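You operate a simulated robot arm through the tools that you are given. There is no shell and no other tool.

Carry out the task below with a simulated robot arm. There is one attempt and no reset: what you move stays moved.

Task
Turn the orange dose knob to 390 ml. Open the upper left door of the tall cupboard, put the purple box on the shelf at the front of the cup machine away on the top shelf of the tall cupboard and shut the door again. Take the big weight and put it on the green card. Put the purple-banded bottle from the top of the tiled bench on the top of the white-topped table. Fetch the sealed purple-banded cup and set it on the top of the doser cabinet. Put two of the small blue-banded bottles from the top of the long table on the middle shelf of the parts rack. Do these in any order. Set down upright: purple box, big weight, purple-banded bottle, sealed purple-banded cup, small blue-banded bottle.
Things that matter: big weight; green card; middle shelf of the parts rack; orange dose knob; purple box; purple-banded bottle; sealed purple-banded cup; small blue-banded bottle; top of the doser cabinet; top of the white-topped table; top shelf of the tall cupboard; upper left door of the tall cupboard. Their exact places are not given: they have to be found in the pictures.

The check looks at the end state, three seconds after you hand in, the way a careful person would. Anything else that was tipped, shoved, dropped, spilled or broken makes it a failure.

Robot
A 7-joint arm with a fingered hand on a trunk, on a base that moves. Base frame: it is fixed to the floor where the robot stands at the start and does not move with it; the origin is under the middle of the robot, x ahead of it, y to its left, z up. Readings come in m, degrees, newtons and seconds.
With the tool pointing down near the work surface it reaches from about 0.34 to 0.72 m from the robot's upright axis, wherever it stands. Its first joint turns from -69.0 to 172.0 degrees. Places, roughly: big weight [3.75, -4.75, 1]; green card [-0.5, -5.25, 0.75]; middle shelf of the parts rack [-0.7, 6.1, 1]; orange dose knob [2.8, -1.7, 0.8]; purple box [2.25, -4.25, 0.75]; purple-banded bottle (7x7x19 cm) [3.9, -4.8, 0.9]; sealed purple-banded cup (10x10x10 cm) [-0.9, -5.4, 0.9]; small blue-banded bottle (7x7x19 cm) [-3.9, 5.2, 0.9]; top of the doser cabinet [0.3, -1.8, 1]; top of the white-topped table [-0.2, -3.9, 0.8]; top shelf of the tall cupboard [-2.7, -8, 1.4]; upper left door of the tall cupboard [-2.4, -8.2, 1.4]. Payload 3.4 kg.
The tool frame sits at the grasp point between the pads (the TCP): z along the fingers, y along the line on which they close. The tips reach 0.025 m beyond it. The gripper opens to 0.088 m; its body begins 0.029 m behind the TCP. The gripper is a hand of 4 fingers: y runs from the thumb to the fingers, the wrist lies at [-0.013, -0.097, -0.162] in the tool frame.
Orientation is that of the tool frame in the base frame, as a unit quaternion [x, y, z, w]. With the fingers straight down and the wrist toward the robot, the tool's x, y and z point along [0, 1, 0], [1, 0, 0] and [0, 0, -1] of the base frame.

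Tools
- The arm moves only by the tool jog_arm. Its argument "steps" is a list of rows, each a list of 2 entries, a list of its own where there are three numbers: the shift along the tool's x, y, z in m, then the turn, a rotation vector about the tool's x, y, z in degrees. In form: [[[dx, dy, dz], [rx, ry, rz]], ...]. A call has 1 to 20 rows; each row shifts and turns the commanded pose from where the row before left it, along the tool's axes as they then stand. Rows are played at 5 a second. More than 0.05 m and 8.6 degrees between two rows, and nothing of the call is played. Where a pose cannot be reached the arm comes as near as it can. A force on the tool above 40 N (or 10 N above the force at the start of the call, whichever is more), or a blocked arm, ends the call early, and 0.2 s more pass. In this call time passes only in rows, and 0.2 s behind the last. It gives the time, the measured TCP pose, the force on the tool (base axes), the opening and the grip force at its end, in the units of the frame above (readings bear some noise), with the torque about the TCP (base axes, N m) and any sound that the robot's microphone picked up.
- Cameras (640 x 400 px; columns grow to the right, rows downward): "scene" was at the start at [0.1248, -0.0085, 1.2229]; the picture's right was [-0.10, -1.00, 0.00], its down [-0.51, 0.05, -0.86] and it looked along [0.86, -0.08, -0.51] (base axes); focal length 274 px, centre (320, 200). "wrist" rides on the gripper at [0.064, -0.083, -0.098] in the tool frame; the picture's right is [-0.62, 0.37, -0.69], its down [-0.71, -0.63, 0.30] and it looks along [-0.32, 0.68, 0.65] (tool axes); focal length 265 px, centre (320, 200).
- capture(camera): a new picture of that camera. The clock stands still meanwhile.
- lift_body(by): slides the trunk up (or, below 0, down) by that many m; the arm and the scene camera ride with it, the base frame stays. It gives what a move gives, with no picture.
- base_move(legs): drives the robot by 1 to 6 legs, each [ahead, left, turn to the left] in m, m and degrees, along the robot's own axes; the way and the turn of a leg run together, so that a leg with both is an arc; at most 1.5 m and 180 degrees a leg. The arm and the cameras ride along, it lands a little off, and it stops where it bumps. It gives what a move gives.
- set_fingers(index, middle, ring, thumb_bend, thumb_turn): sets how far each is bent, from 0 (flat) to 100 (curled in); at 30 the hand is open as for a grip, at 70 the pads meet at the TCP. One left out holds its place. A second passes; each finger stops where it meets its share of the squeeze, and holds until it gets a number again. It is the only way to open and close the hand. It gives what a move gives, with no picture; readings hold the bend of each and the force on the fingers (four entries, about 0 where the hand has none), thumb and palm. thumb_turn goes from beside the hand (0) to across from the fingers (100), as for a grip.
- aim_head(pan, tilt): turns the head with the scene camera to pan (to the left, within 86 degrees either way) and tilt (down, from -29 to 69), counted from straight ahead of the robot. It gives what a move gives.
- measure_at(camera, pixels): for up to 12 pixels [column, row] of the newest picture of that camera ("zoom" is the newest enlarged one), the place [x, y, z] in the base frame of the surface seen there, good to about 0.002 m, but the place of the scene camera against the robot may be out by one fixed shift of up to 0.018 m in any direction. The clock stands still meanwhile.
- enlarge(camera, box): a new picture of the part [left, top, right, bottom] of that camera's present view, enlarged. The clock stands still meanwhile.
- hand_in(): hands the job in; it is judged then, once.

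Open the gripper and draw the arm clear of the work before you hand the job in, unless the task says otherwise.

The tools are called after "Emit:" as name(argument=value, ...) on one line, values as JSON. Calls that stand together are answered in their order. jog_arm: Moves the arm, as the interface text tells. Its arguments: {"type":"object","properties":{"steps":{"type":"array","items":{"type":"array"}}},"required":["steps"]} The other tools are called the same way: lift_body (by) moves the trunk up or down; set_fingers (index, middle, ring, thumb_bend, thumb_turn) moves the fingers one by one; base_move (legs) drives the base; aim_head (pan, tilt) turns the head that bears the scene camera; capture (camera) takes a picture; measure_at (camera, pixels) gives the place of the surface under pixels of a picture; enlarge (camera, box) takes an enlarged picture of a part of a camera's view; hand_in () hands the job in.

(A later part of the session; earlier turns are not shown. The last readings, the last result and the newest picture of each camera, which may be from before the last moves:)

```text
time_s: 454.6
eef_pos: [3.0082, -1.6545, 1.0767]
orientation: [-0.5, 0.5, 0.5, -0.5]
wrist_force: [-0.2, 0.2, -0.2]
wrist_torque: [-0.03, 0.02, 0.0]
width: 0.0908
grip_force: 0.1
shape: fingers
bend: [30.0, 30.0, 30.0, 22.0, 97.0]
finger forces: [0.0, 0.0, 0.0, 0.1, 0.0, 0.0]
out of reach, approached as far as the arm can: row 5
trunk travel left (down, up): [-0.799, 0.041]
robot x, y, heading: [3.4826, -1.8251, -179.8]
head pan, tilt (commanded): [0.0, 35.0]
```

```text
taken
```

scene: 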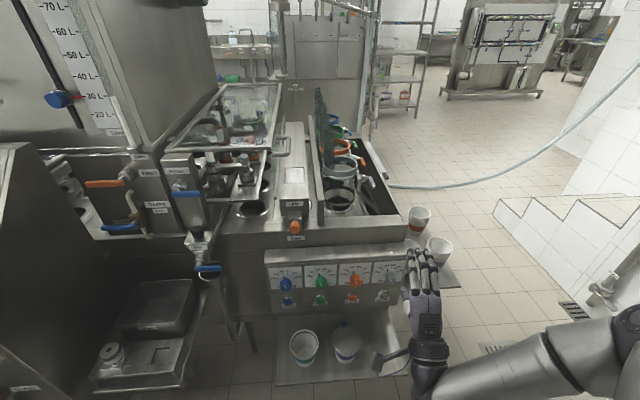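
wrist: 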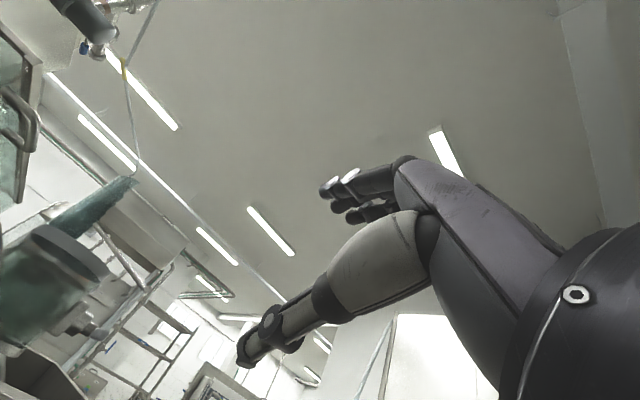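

The hand now points at the panel (fingers up, thumb down). I enlarge the hand and knob in the scene view so I can work with relative positions.

Emit:
enlarge(camera="scene", box=[330, 230, 458, 310])

Emit:
measure_at(camera="zoom", pixels=[[410, 120], [440, 120], [495, 120], [530, 130], [130, 220], [90, 235], [400, 220], [470, 300], [140, 180]])

Emit:
measure_at(camera="wrist", pixels=[[325, 190], [350, 178], [340, 205], [365, 215], [245, 355], [275, 315]])

```text
5.00 times, centred on (394, 270) of scene
```

zoom: 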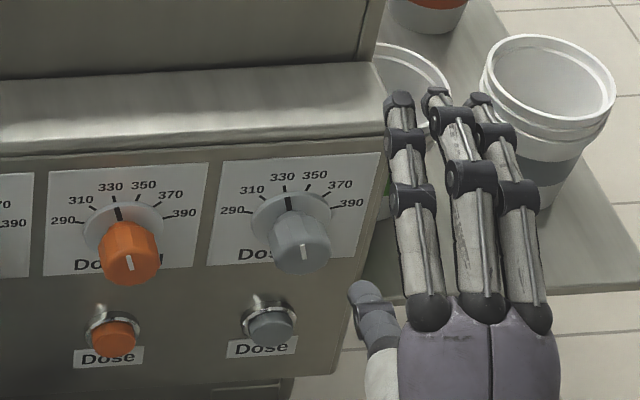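

```text
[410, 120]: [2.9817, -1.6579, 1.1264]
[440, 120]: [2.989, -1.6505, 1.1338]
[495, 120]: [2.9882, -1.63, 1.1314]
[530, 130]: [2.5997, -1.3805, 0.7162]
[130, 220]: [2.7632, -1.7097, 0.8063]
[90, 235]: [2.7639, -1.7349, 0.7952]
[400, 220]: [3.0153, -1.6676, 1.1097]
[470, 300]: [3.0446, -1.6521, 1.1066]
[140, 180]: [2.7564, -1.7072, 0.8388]
```

```text
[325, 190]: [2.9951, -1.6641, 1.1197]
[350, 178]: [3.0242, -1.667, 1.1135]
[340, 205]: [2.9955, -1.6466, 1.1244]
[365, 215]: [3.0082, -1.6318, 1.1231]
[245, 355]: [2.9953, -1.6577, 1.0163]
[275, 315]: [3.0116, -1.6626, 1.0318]
```

To get precise knob coordinates I pitch the hand back down, where the wrist camera can see the panel.

Emit:
jog_arm(steps=[[[0, 0, 0], [8.2, 0, 0]], [[0, 0, 0], [8.2, 0, 0]], [[0, 0, 0], [8.2, 0, 0]], [[0, 0, 0], [8.2, 0, 0]], [[0, 0, 0], [8.2, 0, 0]], [[0, 0, 0], [8.2, 0, 0]], [[0, 0, 0], [8.2, 0, 0]], [[0, 0, 0], [8.2, 0, 0]], [[0, 0, 0], [8.2, 0, 0]], [[0, 0, 0], [8.2, 0, 0]], [[0, 0, 0], [8, 0, 0]]])

Emit:
capture(camera="wrist")

Emit:
enlarge(camera="wrist", box=[160, 90, 320, 190])

```text
time_s: 457.0
eef_pos: [3.0064, -1.6548, 1.0787]
orientation: [-0.706, 0.708, 0.0, 0.001]
wrist_force: [1.0, -0.1, -0.1]
wrist_torque: [-0.04, -0.01, 0.04]
width: 0.0903
grip_force: 0.0
shape: fingers
bend: [30.0, 30.0, 30.0, 22.0, 97.0]
finger forces: [0.0, 0.1, 0.1, 0.0, 0.0, 0.0]
trunk travel left (down, up): [-0.799, 0.041]
robot x, y, heading: [3.4866, -1.8224, -180.1]
head pan, tilt (commanded): [0.0, 35.0]
```

```text
taken
```

wrist: 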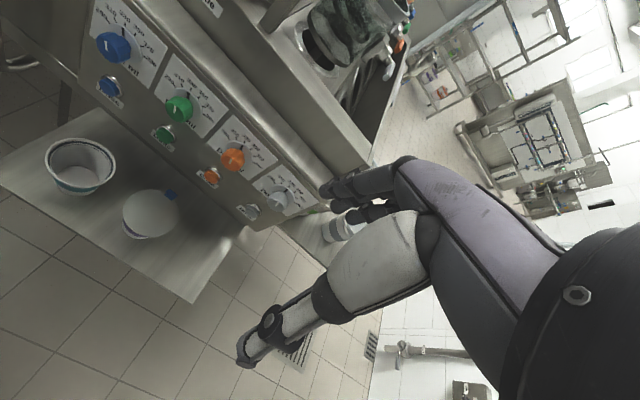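

```text
4.00 times, centred on (240, 140) of wrist
```

zoom: 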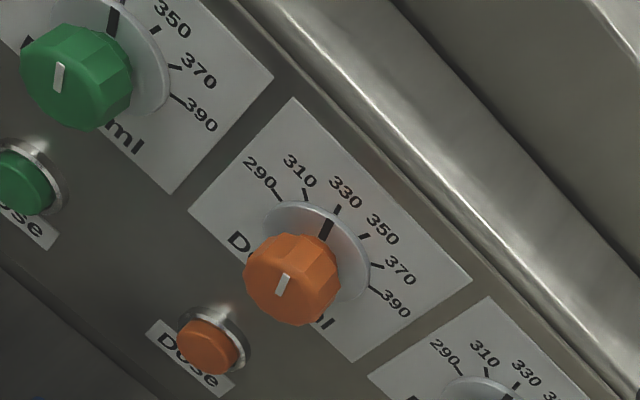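

The knob points at about 330. I measure its face centre, rim and the scale ticks with the wrist camera.

Emit:
measure_at(camera="zoom", pixels=[[283, 285], [255, 290], [290, 318], [295, 240], [330, 270], [250, 260], [280, 200], [337, 210], [378, 289], [345, 330], [205, 345], [325, 229]])

Emit:
measure_at(camera="wrist", pixels=[[231, 161], [260, 135], [150, 215], [170, 195], [80, 160], [250, 211], [277, 196], [300, 160], [110, 145], [200, 240]])

```text
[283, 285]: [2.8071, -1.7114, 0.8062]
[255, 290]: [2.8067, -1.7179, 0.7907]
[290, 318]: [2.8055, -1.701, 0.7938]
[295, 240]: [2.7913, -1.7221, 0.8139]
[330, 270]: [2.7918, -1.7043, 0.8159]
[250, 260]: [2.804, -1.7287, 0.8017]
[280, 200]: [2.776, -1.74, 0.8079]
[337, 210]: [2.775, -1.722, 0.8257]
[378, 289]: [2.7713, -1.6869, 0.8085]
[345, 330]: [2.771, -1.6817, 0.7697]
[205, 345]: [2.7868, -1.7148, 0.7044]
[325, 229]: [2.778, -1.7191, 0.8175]
```

```text
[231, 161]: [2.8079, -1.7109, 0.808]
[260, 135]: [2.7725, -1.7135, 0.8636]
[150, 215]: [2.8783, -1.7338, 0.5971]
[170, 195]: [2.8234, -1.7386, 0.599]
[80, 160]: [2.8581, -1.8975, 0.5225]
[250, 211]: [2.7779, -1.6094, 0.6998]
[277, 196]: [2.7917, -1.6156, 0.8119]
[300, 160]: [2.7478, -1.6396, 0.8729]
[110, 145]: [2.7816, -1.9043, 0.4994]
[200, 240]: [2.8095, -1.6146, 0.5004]
```

The wrist camera gives the dial centre at (y,z)=(-1.7135,0.801), panel plane x=2.7725, knob face x=2.807; ticks confirm 30° spacing (390 at +75°). I lower the trunk and pitch the hand forward again.

Emit:
lift_body(by=-0.25)

Emit:
jog_arm(steps=[[[0, 0, 0], [-8.2, 0, 0]], [[0, 0, 0], [-8.2, 0, 0]], [[0, 0, 0], [-8.2, 0, 0]], [[0, 0, 0], [-8.2, 0, 0]], [[0, 0, 0], [-8.2, 0, 0]], [[0, 0, 0], [-8.2, 0, 0]], [[0, 0, 0], [-8.2, 0, 0]], [[0, 0, 0], [-8.2, 0, 0]], [[0, 0, 0], [-8.2, 0, 0]], [[0, 0, 0], [-8.2, 0, 0]], [[0, 0, 0], [-8, 0, 0]]])

Emit:
set_fingers(index=40, middle=40, ring=25, thumb_bend=38, thumb_turn=100)

Emit:
capture(camera="scene")

```text
time_s: 459.6
eef_pos: [3.0082, -1.6544, 0.8281]
orientation: [0.707, -0.707, 0.0, -0.001]
wrist_force: [0.1, 0.2, 0.8]
wrist_torque: [-0.02, -0.01, -0.01]
width: 0.0905
grip_force: 0.0
shape: fingers
bend: [30.0, 30.0, 30.0, 22.0, 97.0]
finger forces: [0.0, 0.1, 0.1, 0.0, 0.0, 0.0]
trunk travel left (down, up): [-0.549, 0.291]
robot x, y, heading: [3.4905, -1.8247, -180.1]
head pan, tilt (commanded): [0.0, 35.0]
```

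```text
time_s: 462.0
eef_pos: [3.0077, -1.6532, 0.827]
orientation: [-0.499, 0.501, 0.501, -0.499]
wrist_force: [0.0, -0.8, 0.4]
wrist_torque: [-0.01, -0.03, 0.02]
width: 0.0902
grip_force: 0.0
shape: fingers
bend: [30.0, 30.0, 30.0, 22.0, 97.0]
finger forces: [0.0, 0.0, 0.0, 0.0, 0.0, 0.0]
trunk travel left (down, up): [-0.549, 0.291]
robot x, y, heading: [3.4856, -1.8251, -180.2]
head pan, tilt (commanded): [0.0, 35.0]
```

```text
time_s: 463.0
eef_pos: [3.0077, -1.6548, 0.828]
orientation: [-0.5, 0.501, 0.499, -0.5]
wrist_force: [0.0, -0.1, 0.7]
wrist_torque: [0.01, 0.0, 0.0]
width: 0.0662
grip_force: 0.0
shape: fingers
bend: [40.0, 40.0, 25.0, 38.0, 98.0]
finger forces: [0.1, 0.0, 0.0, 0.0, 0.1, 0.1]
trunk travel left (down, up): [-0.549, 0.291]
robot x, y, heading: [3.4824, -1.8201, -180.0]
head pan, tilt (commanded): [0.0, 35.0]
```

```text
taken
```

scene: 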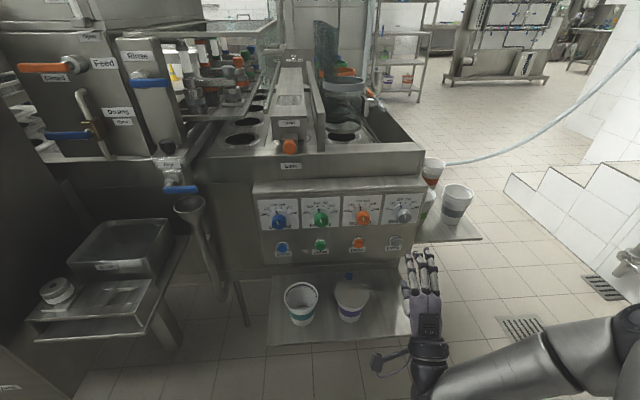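

Before gripping I test in free air that the hand can roll 90° clockwise about its axis from here.

Emit:
jog_arm(steps=[[[0, 0, 0], [0, 0, 8.2]], [[0, 0, 0], [0, 0, 8.2]], [[0, 0, 0], [0, 0, 8.2]], [[0, 0, 0], [0, 0, 8.2]], [[0, 0, 0], [0, 0, 8.2]], [[0, 0, 0], [0, 0, 8.2]], [[0, 0, 0], [0, 0, 8.2]], [[0, 0, 0], [0, 0, 8.2]], [[0, 0, 0], [0, 0, 8.2]], [[0, 0, 0], [0, 0, 8.2]], [[0, 0, 0], [0, 0, 8.2]], [[0, 0, 0], [0, 0, 4.8]]])

Emit:
capture(camera="scene")

```text
time_s: 465.6
eef_pos: [3.0095, -1.6536, 0.8278]
orientation: [0.031, 0.707, -0.031, -0.706]
wrist_force: [-0.1, -0.3, 1.1]
wrist_torque: [-0.02, 0.0, 0.03]
width: 0.0661
grip_force: 0.0
shape: fingers
bend: [40.0, 40.0, 25.0, 38.0, 98.0]
finger forces: [0.0, 0.1, 0.0, 0.0, 0.1, 0.0]
trunk travel left (down, up): [-0.549, 0.291]
robot x, y, heading: [3.4853, -1.8234, -179.9]
head pan, tilt (commanded): [0.0, 35.0]
```

```text
taken
```

scene: 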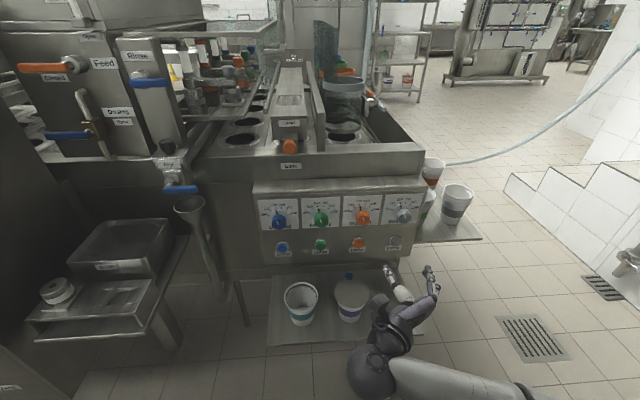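

The roll is reachable. I roll back, then move sideways and down to line up with the knob, and approach to 6 cm in front.

Emit:
jog_arm(steps=[[[0, 0, 0], [0, 0, -8.2]], [[0, 0, 0], [0, 0, -8.2]], [[0, 0, 0], [0, 0, -8.2]], [[0, 0, 0], [0, 0, -8.2]], [[0, 0, 0], [0, 0, -8.2]], [[0, 0, 0], [0, 0, -8.2]], [[0, 0, 0], [0, 0, -8.2]], [[0, 0, 0], [0, 0, -8.2]], [[0, 0, 0], [0, 0, -8.2]], [[0, 0, 0], [0, 0, -8.2]], [[0, 0, 0], [0, 0, -8.2]], [[0, 0, 0], [0, 0, -4.8]]])

Emit:
jog_arm(steps=[[[0.03, -0.013, 0.02], [0, 0, 0]], [[0.029, -0.013, 0.04], [0, 0, 0]], [[0, 0, 0.04], [0, 0, 0]], [[0, 0, 0.04], [0, 0, 0]], [[0, 0, 0], [0, 0, 0]]])

Emit:
capture(camera="scene")

Emit:
enlarge(camera="scene", box=[300, 170, 460, 290])

```text
time_s: 468.2
eef_pos: [3.0076, -1.6539, 0.8287]
orientation: [-0.5, 0.5, 0.5, -0.499]
wrist_force: [0.1, 0.7, 0.2]
wrist_torque: [-0.03, -0.02, -0.02]
width: 0.0665
grip_force: 0.1
shape: fingers
bend: [40.0, 40.0, 25.0, 38.0, 98.0]
finger forces: [0.0, 0.0, 0.0, 0.1, 0.0, 0.1]
trunk travel left (down, up): [-0.549, 0.291]
robot x, y, heading: [3.4799, -1.8228, -179.8]
head pan, tilt (commanded): [0.0, 35.0]
```

```text
refused: row 2 steps farther than a row can; nothing moved
```

```text
taken
```

scene: 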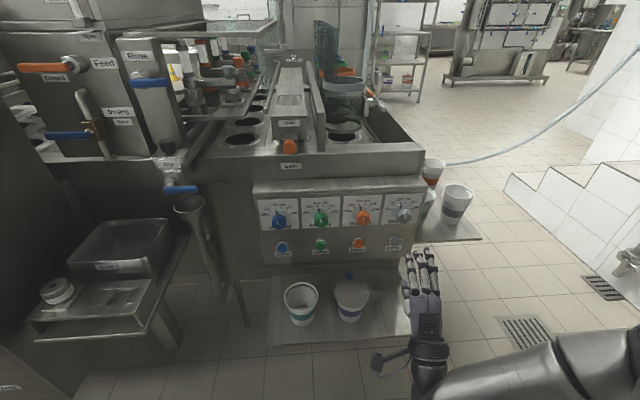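

```text
3.33 times, centred on (380, 230) of scene
```

zoom: 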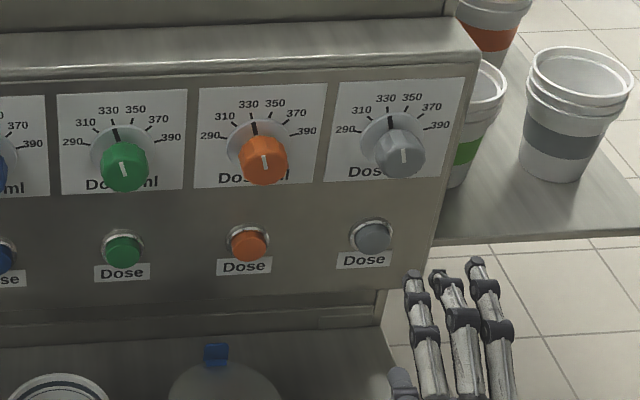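

One row was too long; I split the approach into smaller steps.

Emit:
jog_arm(steps=[[[0.03, -0.013, 0.02], [0, 0, 0]], [[0.029, -0.013, 0.02], [0, 0, 0]], [[0, 0, 0.035], [0, 0, 0]], [[0, 0, 0.035], [0, 0, 0]], [[0, 0, 0.03], [0, 0, 0]], [[0, 0, 0], [0, 0, 0]]])

Emit:
capture(camera="scene")

Emit:
enlarge(camera="scene", box=[300, 170, 460, 290])

```text
time_s: 469.6
eef_pos: [2.8681, -1.7132, 0.8017]
orientation: [0.501, -0.5, -0.499, 0.5]
wrist_force: [-0.4, -0.7, -0.2]
wrist_torque: [-0.02, -0.01, 0.01]
width: 0.0659
grip_force: 0.1
shape: fingers
bend: [40.0, 40.0, 25.0, 38.0, 98.0]
finger forces: [0.0, 0.1, 0.0, 0.0, 0.1, 0.0]
trunk travel left (down, up): [-0.549, 0.291]
robot x, y, heading: [3.4843, -1.8192, -180.0]
head pan, tilt (commanded): [0.0, 35.0]
```

```text
taken
```

scene: 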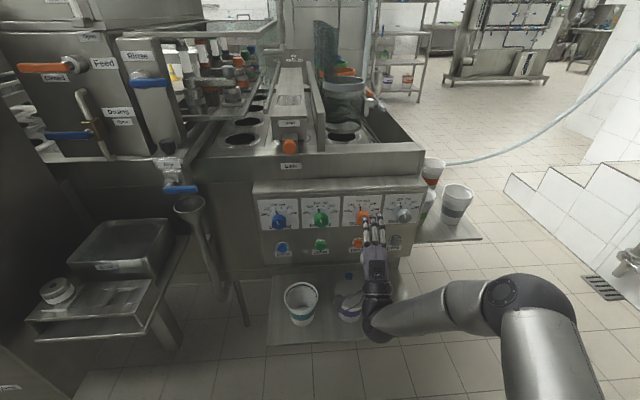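

```text
3.33 times, centred on (380, 230) of scene
```

zoom: 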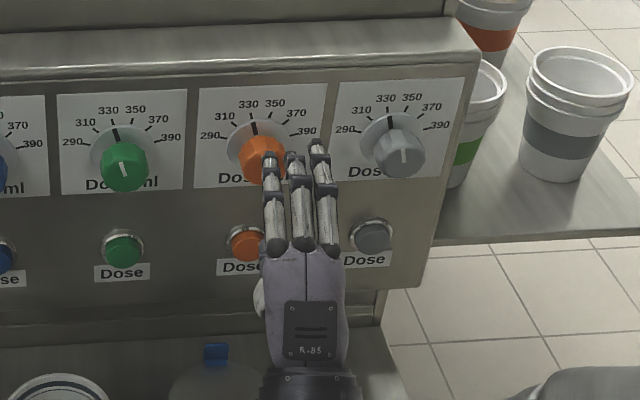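

Fingers are above the knob level with index and middle straddling its axis. I go in the last 6 cm in small steps.

Emit:
jog_arm(steps=[[[0, 0, 0.02], [0, 0, 0]], [[0, 0, 0.02], [0, 0, 0]], [[0, 0, 0.012], [0, 0, 0]], [[0, 0, 0.008], [0, 0, 0]], [[0, 0, 0], [0, 0, 0]]])

Emit:
enlarge(camera="scene", box=[300, 170, 460, 290])

Emit:
capture(camera="wrist")

```text
time_s: 470.8
eef_pos: [2.8071, -1.7136, 0.802]
orientation: [0.501, -0.5, -0.499, 0.5]
wrist_force: [0.9, 0.2, -0.5]
wrist_torque: [0.01, 0.02, -0.01]
width: 0.0659
grip_force: 0.1
shape: fingers
bend: [40.0, 40.0, 25.0, 38.0, 98.0]
finger forces: [0.0, 0.0, 0.1, 0.1, 0.0, 0.0]
trunk travel left (down, up): [-0.549, 0.291]
robot x, y, heading: [3.4868, -1.8208, -179.9]
head pan, tilt (commanded): [0.0, 35.0]
```

```text
3.33 times, centred on (380, 230) of scene
```

zoom: 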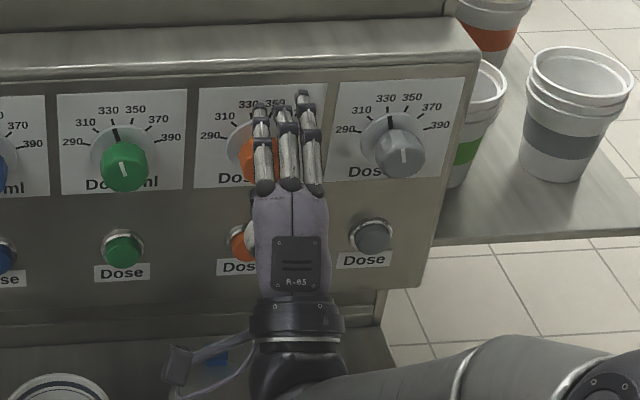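

```text
taken
```

wrist: 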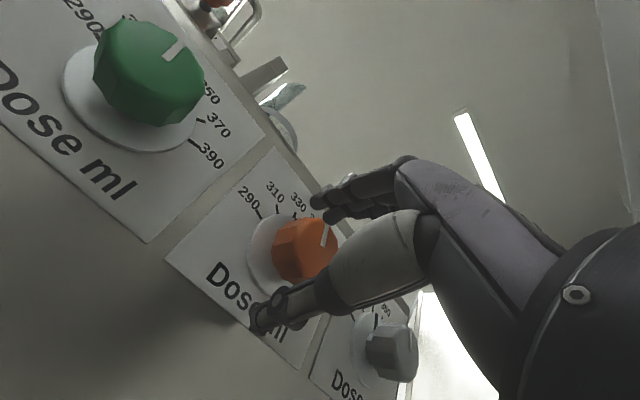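

The wrist view shows the knob between thumb and fingers. I close index, middle and thumb on it, keeping the ring finger away.

Emit:
set_fingers(index=52, middle=52, thumb_bend=50)

Emit:
set_fingers(index=62, middle=62, thumb_bend=62)

Emit:
capture(camera="wrist")

```text
time_s: 471.8
eef_pos: [2.8071, -1.7126, 0.8017]
orientation: [0.501, -0.501, -0.499, 0.5]
wrist_force: [0.2, -0.6, -0.5]
wrist_torque: [-0.01, -0.03, 0.01]
width: 0.0396
grip_force: 0.2
shape: fingers
bend: [52.0, 52.0, 25.0, 50.0, 100.0]
finger forces: [0.0, 0.1, 0.0, 0.1, 0.1, 0.0]
trunk travel left (down, up): [-0.549, 0.291]
robot x, y, heading: [3.4857, -1.8214, -180.0]
head pan, tilt (commanded): [0.0, 35.0]
```

```text
time_s: 472.8
eef_pos: [2.8083, -1.713, 0.8019]
orientation: [-0.5, 0.501, 0.5, -0.499]
wrist_force: [-0.5, -0.5, -1.3]
wrist_torque: [0.01, 0.01, -0.01]
width: 0.0293
grip_force: 4.5
shape: fingers
bend: [58.0, 60.0, 25.0, 55.0, 100.0]
finger forces: [2.7, 1.8, 0.0, 0.0, 5.7, 0.0]
trunk travel left (down, up): [-0.549, 0.291]
robot x, y, heading: [3.4851, -1.8212, -179.8]
head pan, tilt (commanded): [0.0, 35.0]
```

```text
taken
```

wrist: 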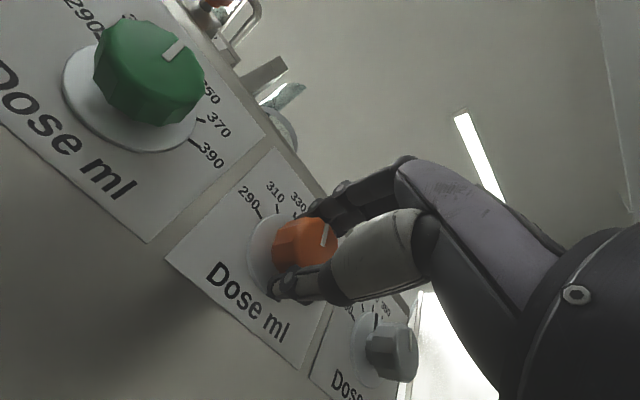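

Gripped lightly. I tighten a bit and turn 45° clockwise (6 rows of 7.5°), then check.

Emit:
set_fingers(index=66, middle=67, thumb_bend=68)

Emit:
jog_arm(steps=[[[0, 0, 0], [0, 0, 7.5]], [[0, 0, 0], [0, 0, 7.5]], [[0, 0, 0], [0, 0, 7.5]], [[0, 0, 0], [0, 0, 7.5]], [[0, 0, 0], [0, 0, 7.5]], [[0, 0, 0], [0, 0, 7.5]]])

Emit:
capture(camera="wrist")

Emit:
enlarge(camera="scene", box=[300, 170, 460, 290])

```text
time_s: 473.8
eef_pos: [2.8079, -1.7133, 0.8029]
orientation: [0.501, -0.5, -0.499, 0.5]
wrist_force: [-0.6, 0.1, 0.6]
wrist_torque: [-0.02, 0.12, -0.01]
width: 0.0282
grip_force: 9.7
shape: fingers
bend: [58.0, 62.0, 25.0, 56.0, 100.0]
finger forces: [5.3, 4.5, 0.0, 0.0, 9.4, 0.0]
trunk travel left (down, up): [-0.549, 0.291]
robot x, y, heading: [3.4834, -1.8262, -179.9]
head pan, tilt (commanded): [0.0, 35.0]
```

```text
time_s: 475.2
eef_pos: [2.8074, -1.7129, 0.8009]
orientation: [-0.27, 0.654, 0.27, -0.653]
wrist_force: [-0.4, 2.0, 0.9]
wrist_torque: [0.04, -0.02, 0.01]
width: 0.0279
grip_force: 9.5
shape: fingers
bend: [58.0, 61.0, 25.0, 57.0, 100.0]
finger forces: [4.9, 5.2, 0.1, 0.0, 8.0, 0.0]
trunk travel left (down, up): [-0.549, 0.291]
robot x, y, heading: [3.4843, -1.8223, -180.1]
head pan, tilt (commanded): [0.0, 35.0]
```

```text
taken
```

wrist: 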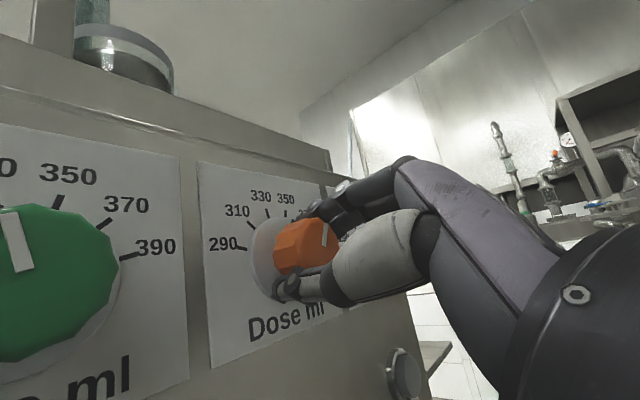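

```text
3.33 times, centred on (380, 230) of scene
```

zoom: 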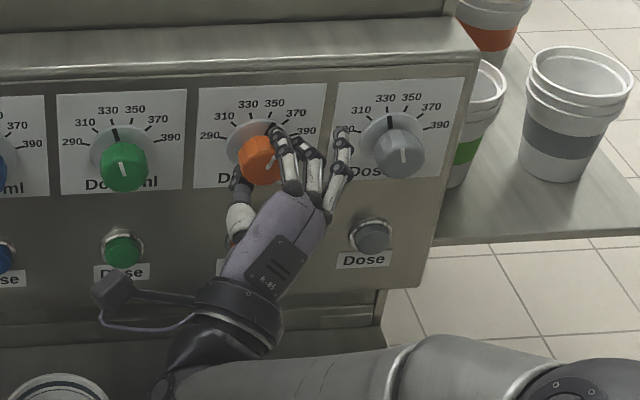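

The knob turns with the hand. The ring finger would come close to the grey knob, so I curl it in before continuing the turn.

Emit:
set_fingers(ring=58)

Emit:
jog_arm(steps=[[[0, 0, 0], [0, 0, 7.5]], [[0, 0, 0], [0, 0, 7.5]], [[0, 0, 0], [0, 0, 7.5]], [[0, 0, 0], [0, 0, 7.5]], [[0, 0, 0], [0, 0, 7.5]]])

Emit:
capture(camera="wrist")

Emit:
enlarge(camera="scene", box=[300, 170, 460, 290])

```text
time_s: 476.2
eef_pos: [2.8066, -1.7123, 0.8029]
orientation: [-0.27, 0.654, 0.27, -0.653]
wrist_force: [-0.5, 2.9, 1.3]
wrist_torque: [0.0, -0.06, -0.04]
width: 0.0278
grip_force: 9.1
shape: fingers
bend: [58.0, 61.0, 57.0, 57.0, 100.0]
finger forces: [5.1, 5.6, 0.0, 0.1, 7.7, 0.0]
trunk travel left (down, up): [-0.549, 0.291]
robot x, y, heading: [3.4813, -1.8229, -179.9]
head pan, tilt (commanded): [0.0, 35.0]
```

```text
time_s: 477.4
eef_pos: [2.8065, -1.7132, 0.8018]
orientation: [-0.044, 0.706, 0.045, -0.705]
wrist_force: [0.4, 3.3, -1.4]
wrist_torque: [0.05, -0.07, -0.01]
width: 0.0278
grip_force: 9.4
shape: fingers
bend: [58.0, 61.0, 57.0, 58.0, 100.0]
finger forces: [5.3, 5.9, 0.0, 0.0, 7.4, 0.0]
trunk travel left (down, up): [-0.549, 0.291]
robot x, y, heading: [3.4861, -1.8244, -179.9]
head pan, tilt (commanded): [0.0, 35.0]
```

```text
taken
```

wrist: 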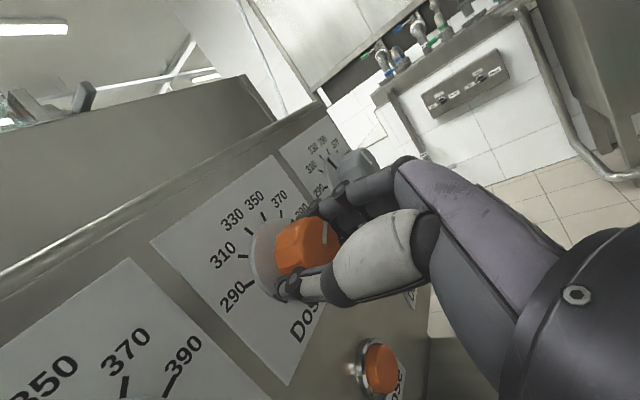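

```text
3.33 times, centred on (380, 230) of scene
```

zoom: 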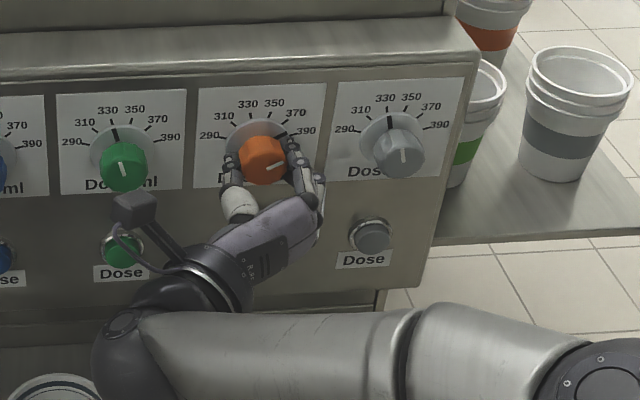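

Turned 82.5° so far. I enlarge the dial to read the pointer.

Emit:
enlarge(camera="scene", box=[346, 190, 394, 220])

Emit:
enlarge(camera="wrist", box=[200, 180, 360, 300])

```text
13.33 times, centred on (370, 205) of scene
```

zoom: 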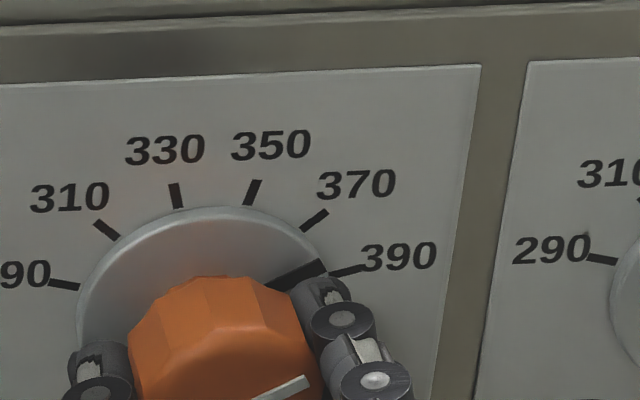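

```text
3.33 times, centred on (280, 240) of wrist
```

zoom: 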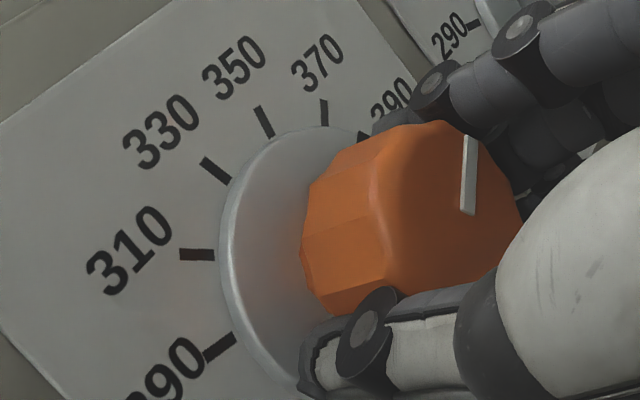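

The pointer is just short of 390. I turn the remaining 7.5° and read again.

Emit:
jog_arm(steps=[[[0, 0, 0], [0, 0, 4]], [[0, 0, 0], [0, 0, 3.5]], [[0, 0, 0], [0, 0, 0]]])

Emit:
enlarge(camera="scene", box=[346, 190, 394, 220])

```text
time_s: 478.2
eef_pos: [2.8075, -1.7124, 0.802]
orientation: [0.001, 0.707, 0.0, -0.707]
wrist_force: [1.1, 3.4, -1.2]
wrist_torque: [0.01, -0.12, -0.01]
width: 0.0275
grip_force: 9.8
shape: fingers
bend: [58.0, 61.0, 57.0, 58.0, 100.0]
finger forces: [5.6, 6.2, 0.0, 0.0, 7.4, 0.0]
trunk travel left (down, up): [-0.549, 0.291]
robot x, y, heading: [3.4858, -1.8246, -180.0]
head pan, tilt (commanded): [0.0, 35.0]
```

```text
13.33 times, centred on (370, 205) of scene
```

zoom: 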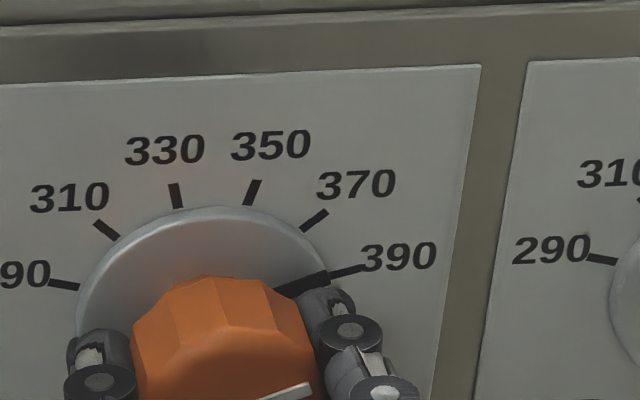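

The pointer lines up with the 390 tick. I open the fingers, withdraw the hand straight back and check.

Emit:
set_fingers(index=54, middle=56, thumb_bend=52)

Emit:
set_fingers(index=42, middle=42, ring=45, thumb_bend=40)

Emit:
jog_arm(steps=[[[0, 0, -0.02], [0, 0, 0]], [[0, 0, -0.03], [0, 0, 0]], [[0, 0, -0.04], [0, 0, 0]], [[0, 0, -0.04], [0, 0, 0]], [[0, 0, -0.04], [0, 0, 0]]])

Emit:
enlarge(camera="scene", box=[346, 190, 394, 220])

Emit:
capture(camera="wrist")

```text
time_s: 479.2
eef_pos: [2.8081, -1.713, 0.8008]
orientation: [0.0, 0.708, 0.0, -0.706]
wrist_force: [0.2, -0.4, 0.7]
wrist_torque: [0.01, -0.01, 0.02]
width: 0.0346
grip_force: 0.3
shape: fingers
bend: [54.0, 56.0, 57.0, 52.0, 100.0]
finger forces: [0.0, 0.1, 0.0, 0.0, 0.1, 0.0]
trunk travel left (down, up): [-0.549, 0.291]
robot x, y, heading: [3.4855, -1.8255, -180.0]
head pan, tilt (commanded): [0.0, 35.0]
```

```text
time_s: 480.2
eef_pos: [2.8077, -1.713, 0.8023]
orientation: [0.0, 0.708, 0.0, -0.706]
wrist_force: [-0.6, 0.1, -0.1]
wrist_torque: [0.0, 0.03, 0.01]
width: 0.0607
grip_force: 0.0
shape: fingers
bend: [42.0, 42.0, 45.0, 40.0, 99.0]
finger forces: [0.1, 0.0, 0.0, 0.0, 0.1, 0.0]
trunk travel left (down, up): [-0.549, 0.291]
robot x, y, heading: [3.4881, -1.8226, -180.0]
head pan, tilt (commanded): [0.0, 35.0]
```

```text
time_s: 481.4
eef_pos: [2.9775, -1.7127, 0.8016]
orientation: [0.0, -0.707, -0.002, 0.707]
wrist_force: [0.6, 0.5, -0.1]
wrist_torque: [0.01, -0.02, -0.02]
width: 0.0609
grip_force: 0.1
shape: fingers
bend: [42.0, 42.0, 45.0, 40.0, 99.0]
finger forces: [0.0, 0.0, 0.0, 0.0, 0.0, 0.1]
trunk travel left (down, up): [-0.549, 0.291]
robot x, y, heading: [3.4823, -1.821, -179.9]
head pan, tilt (commanded): [0.0, 35.0]
```

```text
13.33 times, centred on (370, 205) of scene
```

zoom: 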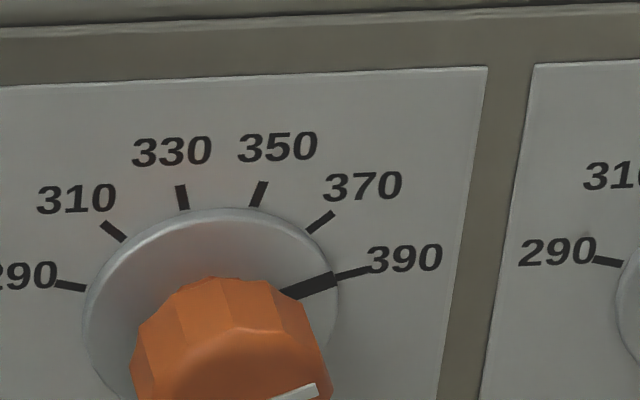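

```text
taken
```

wrist: 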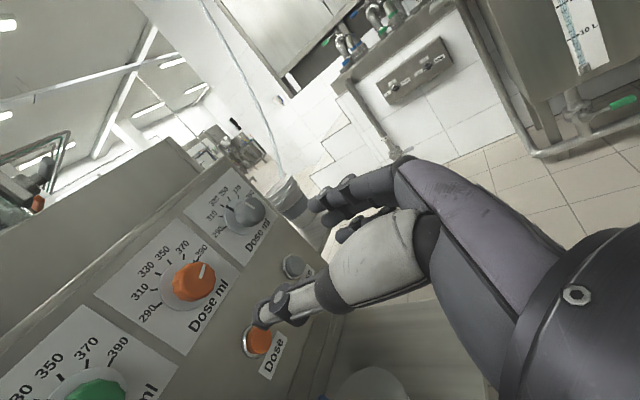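

I verify the reading from the wrist camera, which looks at the dial from a different angle.

Emit:
enlarge(camera="wrist", box=[130, 230, 240, 330])

Emit:
measure_at(camera="zoom", pixels=[[320, 200], [350, 160], [330, 120], [300, 100], [250, 130]])

```text
4.00 times, centred on (185, 280) of wrist
```

zoom: 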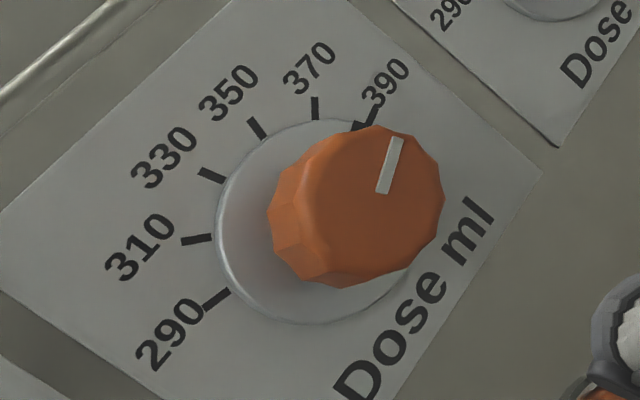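

```text
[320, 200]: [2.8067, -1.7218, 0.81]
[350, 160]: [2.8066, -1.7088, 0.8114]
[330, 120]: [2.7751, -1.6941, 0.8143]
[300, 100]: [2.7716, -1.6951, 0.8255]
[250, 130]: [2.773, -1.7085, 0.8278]
```

I enlarge further to compare the direction of the knob's white line with the 390 tick.

Emit:
enlarge(camera="wrist", box=[180, 245, 220, 285])

Emit:
enlarge(camera="scene", box=[352, 196, 384, 224])

```text
10.00 times, centred on (200, 265) of wrist
```

zoom: 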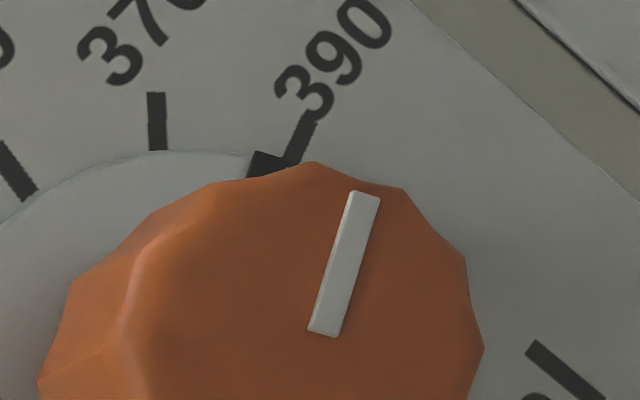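

```text
14.29 times, centred on (368, 210) of scene
```

zoom: 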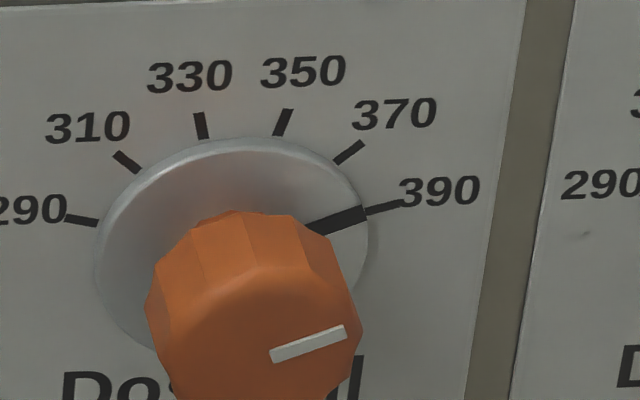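

Both views show the pointer about 6.5° short of 390 (about 385.6 ml). I go back in, re-grip and turn a little more.

Emit:
jog_arm(steps=[[[0, 0, 0.04], [0, 0, 0]], [[0, 0, 0.04], [0, 0, 0]], [[0, 0, 0.04], [0, 0, 0]], [[0, 0, 0.03], [0, 0, 0]], [[0, 0, 0.02], [0, 0, 0]], [[0, 0, 0], [0, 0, 0]]])

Emit:
set_fingers(index=54, middle=54, ring=57, thumb_bend=52)

Emit:
set_fingers(index=66, middle=67, thumb_bend=68)

Emit:
enlarge(camera="scene", box=[352, 196, 384, 224])

```text
time_s: 482.8
eef_pos: [2.8086, -1.7129, 0.801]
orientation: [0.0, 0.708, 0.0, -0.706]
wrist_force: [0.5, 0.1, 0.3]
wrist_torque: [-0.02, 0.0, -0.03]
width: 0.0608
grip_force: 0.1
shape: fingers
bend: [42.0, 42.0, 45.0, 40.0, 99.0]
finger forces: [0.1, 0.0, 0.0, 0.1, 0.0, 0.0]
trunk travel left (down, up): [-0.549, 0.291]
robot x, y, heading: [3.4822, -1.8264, -179.9]
head pan, tilt (commanded): [0.0, 35.0]
```

```text
time_s: 483.8
eef_pos: [2.8082, -1.7125, 0.8025]
orientation: [0.0, 0.708, 0.0, -0.707]
wrist_force: [0.3, 0.9, -0.3]
wrist_torque: [-0.03, 0.01, -0.01]
width: 0.0353
grip_force: 0.0
shape: fingers
bend: [54.0, 54.0, 56.0, 52.0, 100.0]
finger forces: [0.1, 0.0, 0.0, 0.0, 0.0, 0.0]
trunk travel left (down, up): [-0.549, 0.291]
robot x, y, heading: [3.4855, -1.8228, -179.8]
head pan, tilt (commanded): [0.0, 35.0]
```

```text
time_s: 484.8
eef_pos: [2.8084, -1.7114, 0.8021]
orientation: [0.0, 0.707, -0.001, -0.707]
wrist_force: [0.5, 2.0, -0.4]
wrist_torque: [0.01, -0.01, -0.06]
width: 0.0271
grip_force: 9.5
shape: fingers
bend: [58.0, 60.0, 56.0, 57.0, 100.0]
finger forces: [5.2, 5.6, 0.0, 0.1, 8.3, 0.0]
trunk travel left (down, up): [-0.549, 0.291]
robot x, y, heading: [3.4856, -1.8201, -179.9]
head pan, tilt (commanded): [0.0, 35.0]
```

```text
14.29 times, centred on (368, 210) of scene
```

zoom: 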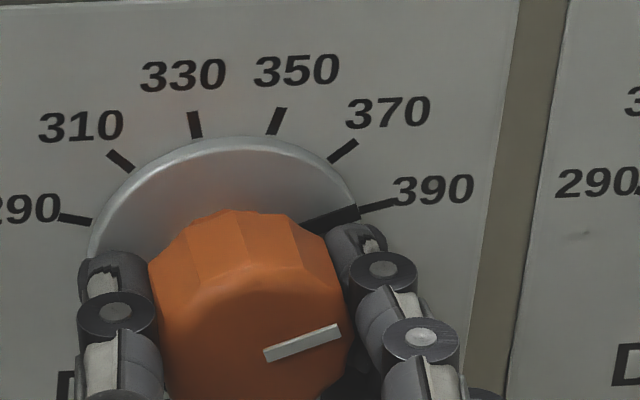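

Grip re-established with the pointer unchanged. I turn 6.5° more.

Emit:
jog_arm(steps=[[[0, 0, 0], [0, 0, 3.5]], [[0, 0, 0], [0, 0, 3.0]], [[0, 0, 0], [0, 0, 0]]])

Emit:
enlarge(camera="scene", box=[352, 196, 384, 224])

```text
time_s: 485.6
eef_pos: [2.8068, -1.7129, 0.8024]
orientation: [0.041, 0.707, -0.04, -0.705]
wrist_force: [1.0, 3.9, -1.0]
wrist_torque: [0.02, -0.05, -0.1]
width: 0.0272
grip_force: 10.0
shape: fingers
bend: [58.0, 60.0, 56.0, 58.0, 100.0]
finger forces: [5.6, 6.4, 0.1, 0.0, 7.8, 0.1]
trunk travel left (down, up): [-0.549, 0.291]
robot x, y, heading: [3.4813, -1.8223, -180.0]
head pan, tilt (commanded): [0.0, 35.0]
```

```text
14.29 times, centred on (368, 210) of scene
```

zoom: 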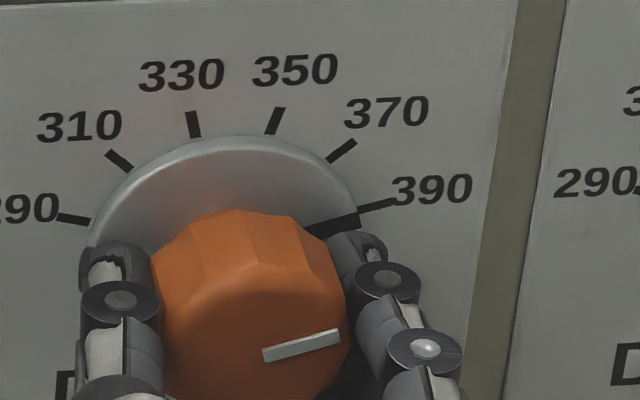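

The white line is now parallel to the 390 tick. I release, withdraw and re-check from both cameras.

Emit:
set_fingers(index=54, middle=55, thumb_bend=53)

Emit:
set_fingers(index=42, middle=42, ring=45, thumb_bend=40)

Emit:
jog_arm(steps=[[[0, 0, -0.02], [0, 0, 0]], [[0, 0, -0.03], [0, 0, 0]], [[0, 0, -0.04], [0, 0, 0]], [[0, 0, -0.04], [0, 0, 0]], [[0, 0, -0.04], [0, 0, 0]]])

Emit:
enlarge(camera="scene", box=[352, 196, 384, 224])

Emit:
enlarge(camera="wrist", box=[160, 235, 220, 295])

```text
time_s: 486.6
eef_pos: [2.8085, -1.7133, 0.801]
orientation: [0.04, 0.707, -0.04, -0.705]
wrist_force: [0.3, -0.2, 0.6]
wrist_torque: [0.0, 0.02, -0.01]
width: 0.0335
grip_force: 0.0
shape: fingers
bend: [54.0, 55.0, 56.0, 53.0, 100.0]
finger forces: [0.0, 0.1, 0.0, 0.1, 0.1, 0.0]
trunk travel left (down, up): [-0.549, 0.291]
robot x, y, heading: [3.4865, -1.8278, -180.2]
head pan, tilt (commanded): [0.0, 35.0]
```

```text
time_s: 487.6
eef_pos: [2.807, -1.7128, 0.8021]
orientation: [0.04, 0.707, -0.04, -0.705]
wrist_force: [0.3, 0.2, -0.1]
wrist_torque: [0.0, -0.01, 0.0]
width: 0.0607
grip_force: 0.1
shape: fingers
bend: [42.0, 42.0, 45.0, 40.0, 99.0]
finger forces: [0.1, 0.0, 0.0, 0.0, 0.0, 0.0]
trunk travel left (down, up): [-0.549, 0.291]
robot x, y, heading: [3.4855, -1.8226, -180.0]
head pan, tilt (commanded): [0.0, 35.0]
```

```text
time_s: 488.8
eef_pos: [2.9799, -1.716, 0.8023]
orientation: [0.04, 0.706, -0.041, -0.706]
wrist_force: [0.4, 0.3, 0.4]
wrist_torque: [0.0, -0.01, 0.01]
width: 0.0609
grip_force: 0.1
shape: fingers
bend: [42.0, 42.0, 45.0, 40.0, 99.0]
finger forces: [0.1, 0.0, 0.0, 0.1, 0.0, 0.1]
trunk travel left (down, up): [-0.549, 0.291]
robot x, y, heading: [3.4833, -1.8239, -179.7]
head pan, tilt (commanded): [0.0, 35.0]
```

```text
14.29 times, centred on (368, 210) of scene
```

zoom: 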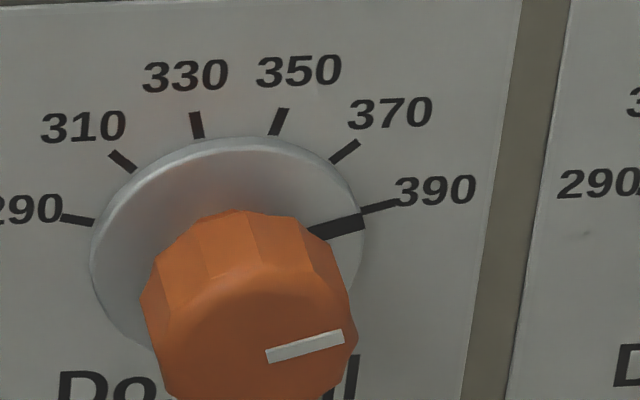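

```text
6.67 times, centred on (190, 265) of wrist
```

zoom: 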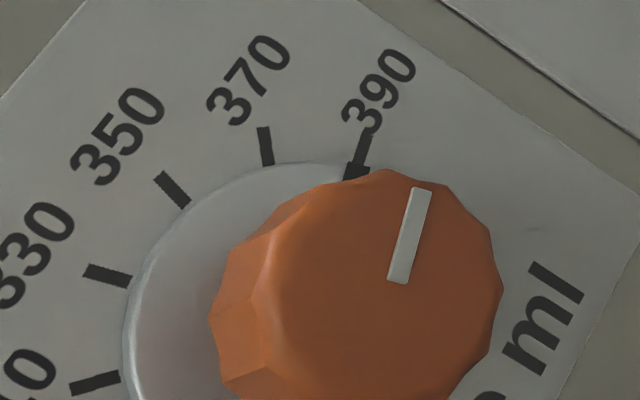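

I read the dial more precisely with larger enlargements from both cameras.

Emit:
enlarge(camera="wrist", box=[186, 250, 218, 282])

Emit:
enlarge(camera="scene", box=[364, 204, 384, 222])

```text
12.50 times, centred on (202, 266) of wrist
```

zoom: 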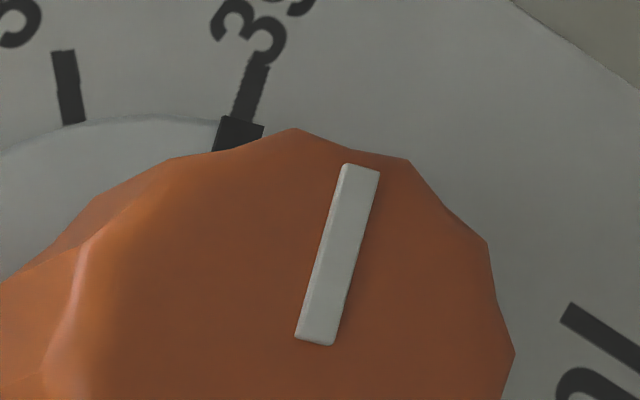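

```text
16.00 times, centred on (374, 213) of scene
```

zoom: 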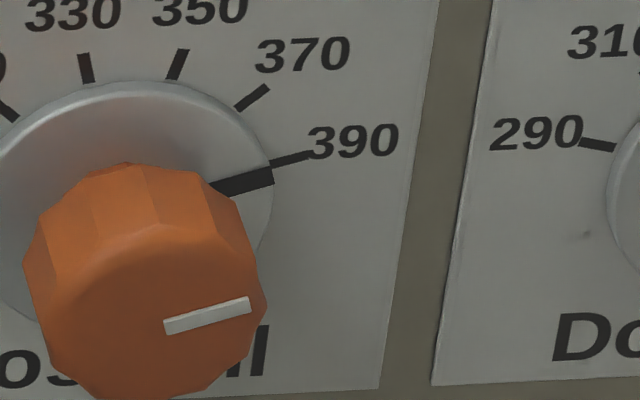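

The pointer reads about 71–73° of the needed 75° (≈388 ml). I do one more small correction: roll the hand back 12°, re-grip and turn so that it ends 3° further.

Emit:
jog_arm(steps=[[[0, 0, 0], [0, 0, -6]], [[0, 0, 0], [0, 0, -6]], [[0, 0, 0], [0, 0, 0]]])

Emit:
jog_arm(steps=[[[0, 0, 0.04], [0, 0, 0]], [[0, 0, 0.04], [0, 0, 0]], [[0, 0, 0.04], [0, 0, 0]], [[0, 0, 0.03], [0, 0, 0]], [[0, 0, 0.022], [0, 0, 0]], [[0, 0, 0], [0, 0, 0]]])

Emit:
set_fingers(index=54, middle=54, ring=57, thumb_bend=52)

Emit:
enlarge(camera="scene", box=[352, 196, 384, 224])

```text
time_s: 489.6
eef_pos: [2.9771, -1.7145, 0.8009]
orientation: [-0.034, 0.707, 0.034, -0.706]
wrist_force: [0.0, -0.1, -0.5]
wrist_torque: [0.01, -0.02, -0.03]
width: 0.0607
grip_force: 0.0
shape: fingers
bend: [42.0, 42.0, 45.0, 40.0, 99.0]
finger forces: [0.0, 0.0, 0.0, 0.1, 0.0, 0.0]
trunk travel left (down, up): [-0.549, 0.291]
robot x, y, heading: [3.4876, -1.8197, -180.1]
head pan, tilt (commanded): [0.0, 35.0]
```

```text
time_s: 491.0
eef_pos: [2.8055, -1.7141, 0.8021]
orientation: [-0.035, 0.707, 0.034, -0.705]
wrist_force: [-0.2, -0.2, 0.3]
wrist_torque: [-0.02, -0.01, 0.0]
width: 0.0609
grip_force: 0.0
shape: fingers
bend: [42.0, 42.0, 45.0, 40.0, 99.0]
finger forces: [0.0, 0.0, 0.0, 0.0, 0.0, 0.1]
trunk travel left (down, up): [-0.549, 0.291]
robot x, y, heading: [3.4857, -1.8226, -180.0]
head pan, tilt (commanded): [0.0, 35.0]
```

```text
time_s: 492.0
eef_pos: [2.806, -1.713, 0.8015]
orientation: [-0.034, 0.707, 0.034, -0.706]
wrist_force: [0.0, 0.2, 0.1]
wrist_torque: [0.02, 0.01, 0.0]
width: 0.0354
grip_force: 0.1
shape: fingers
bend: [54.0, 54.0, 56.0, 52.0, 100.0]
finger forces: [0.1, 0.0, 0.1, 0.0, 0.0, 0.1]
trunk travel left (down, up): [-0.549, 0.291]
robot x, y, heading: [3.4798, -1.8261, -180.0]
head pan, tilt (commanded): [0.0, 35.0]
```

```text
14.29 times, centred on (368, 210) of scene
```

zoom: 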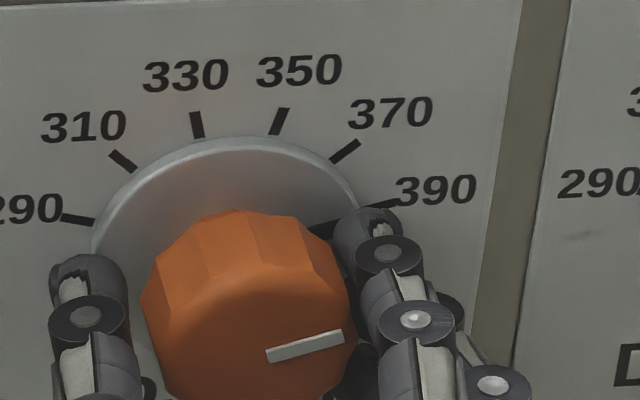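

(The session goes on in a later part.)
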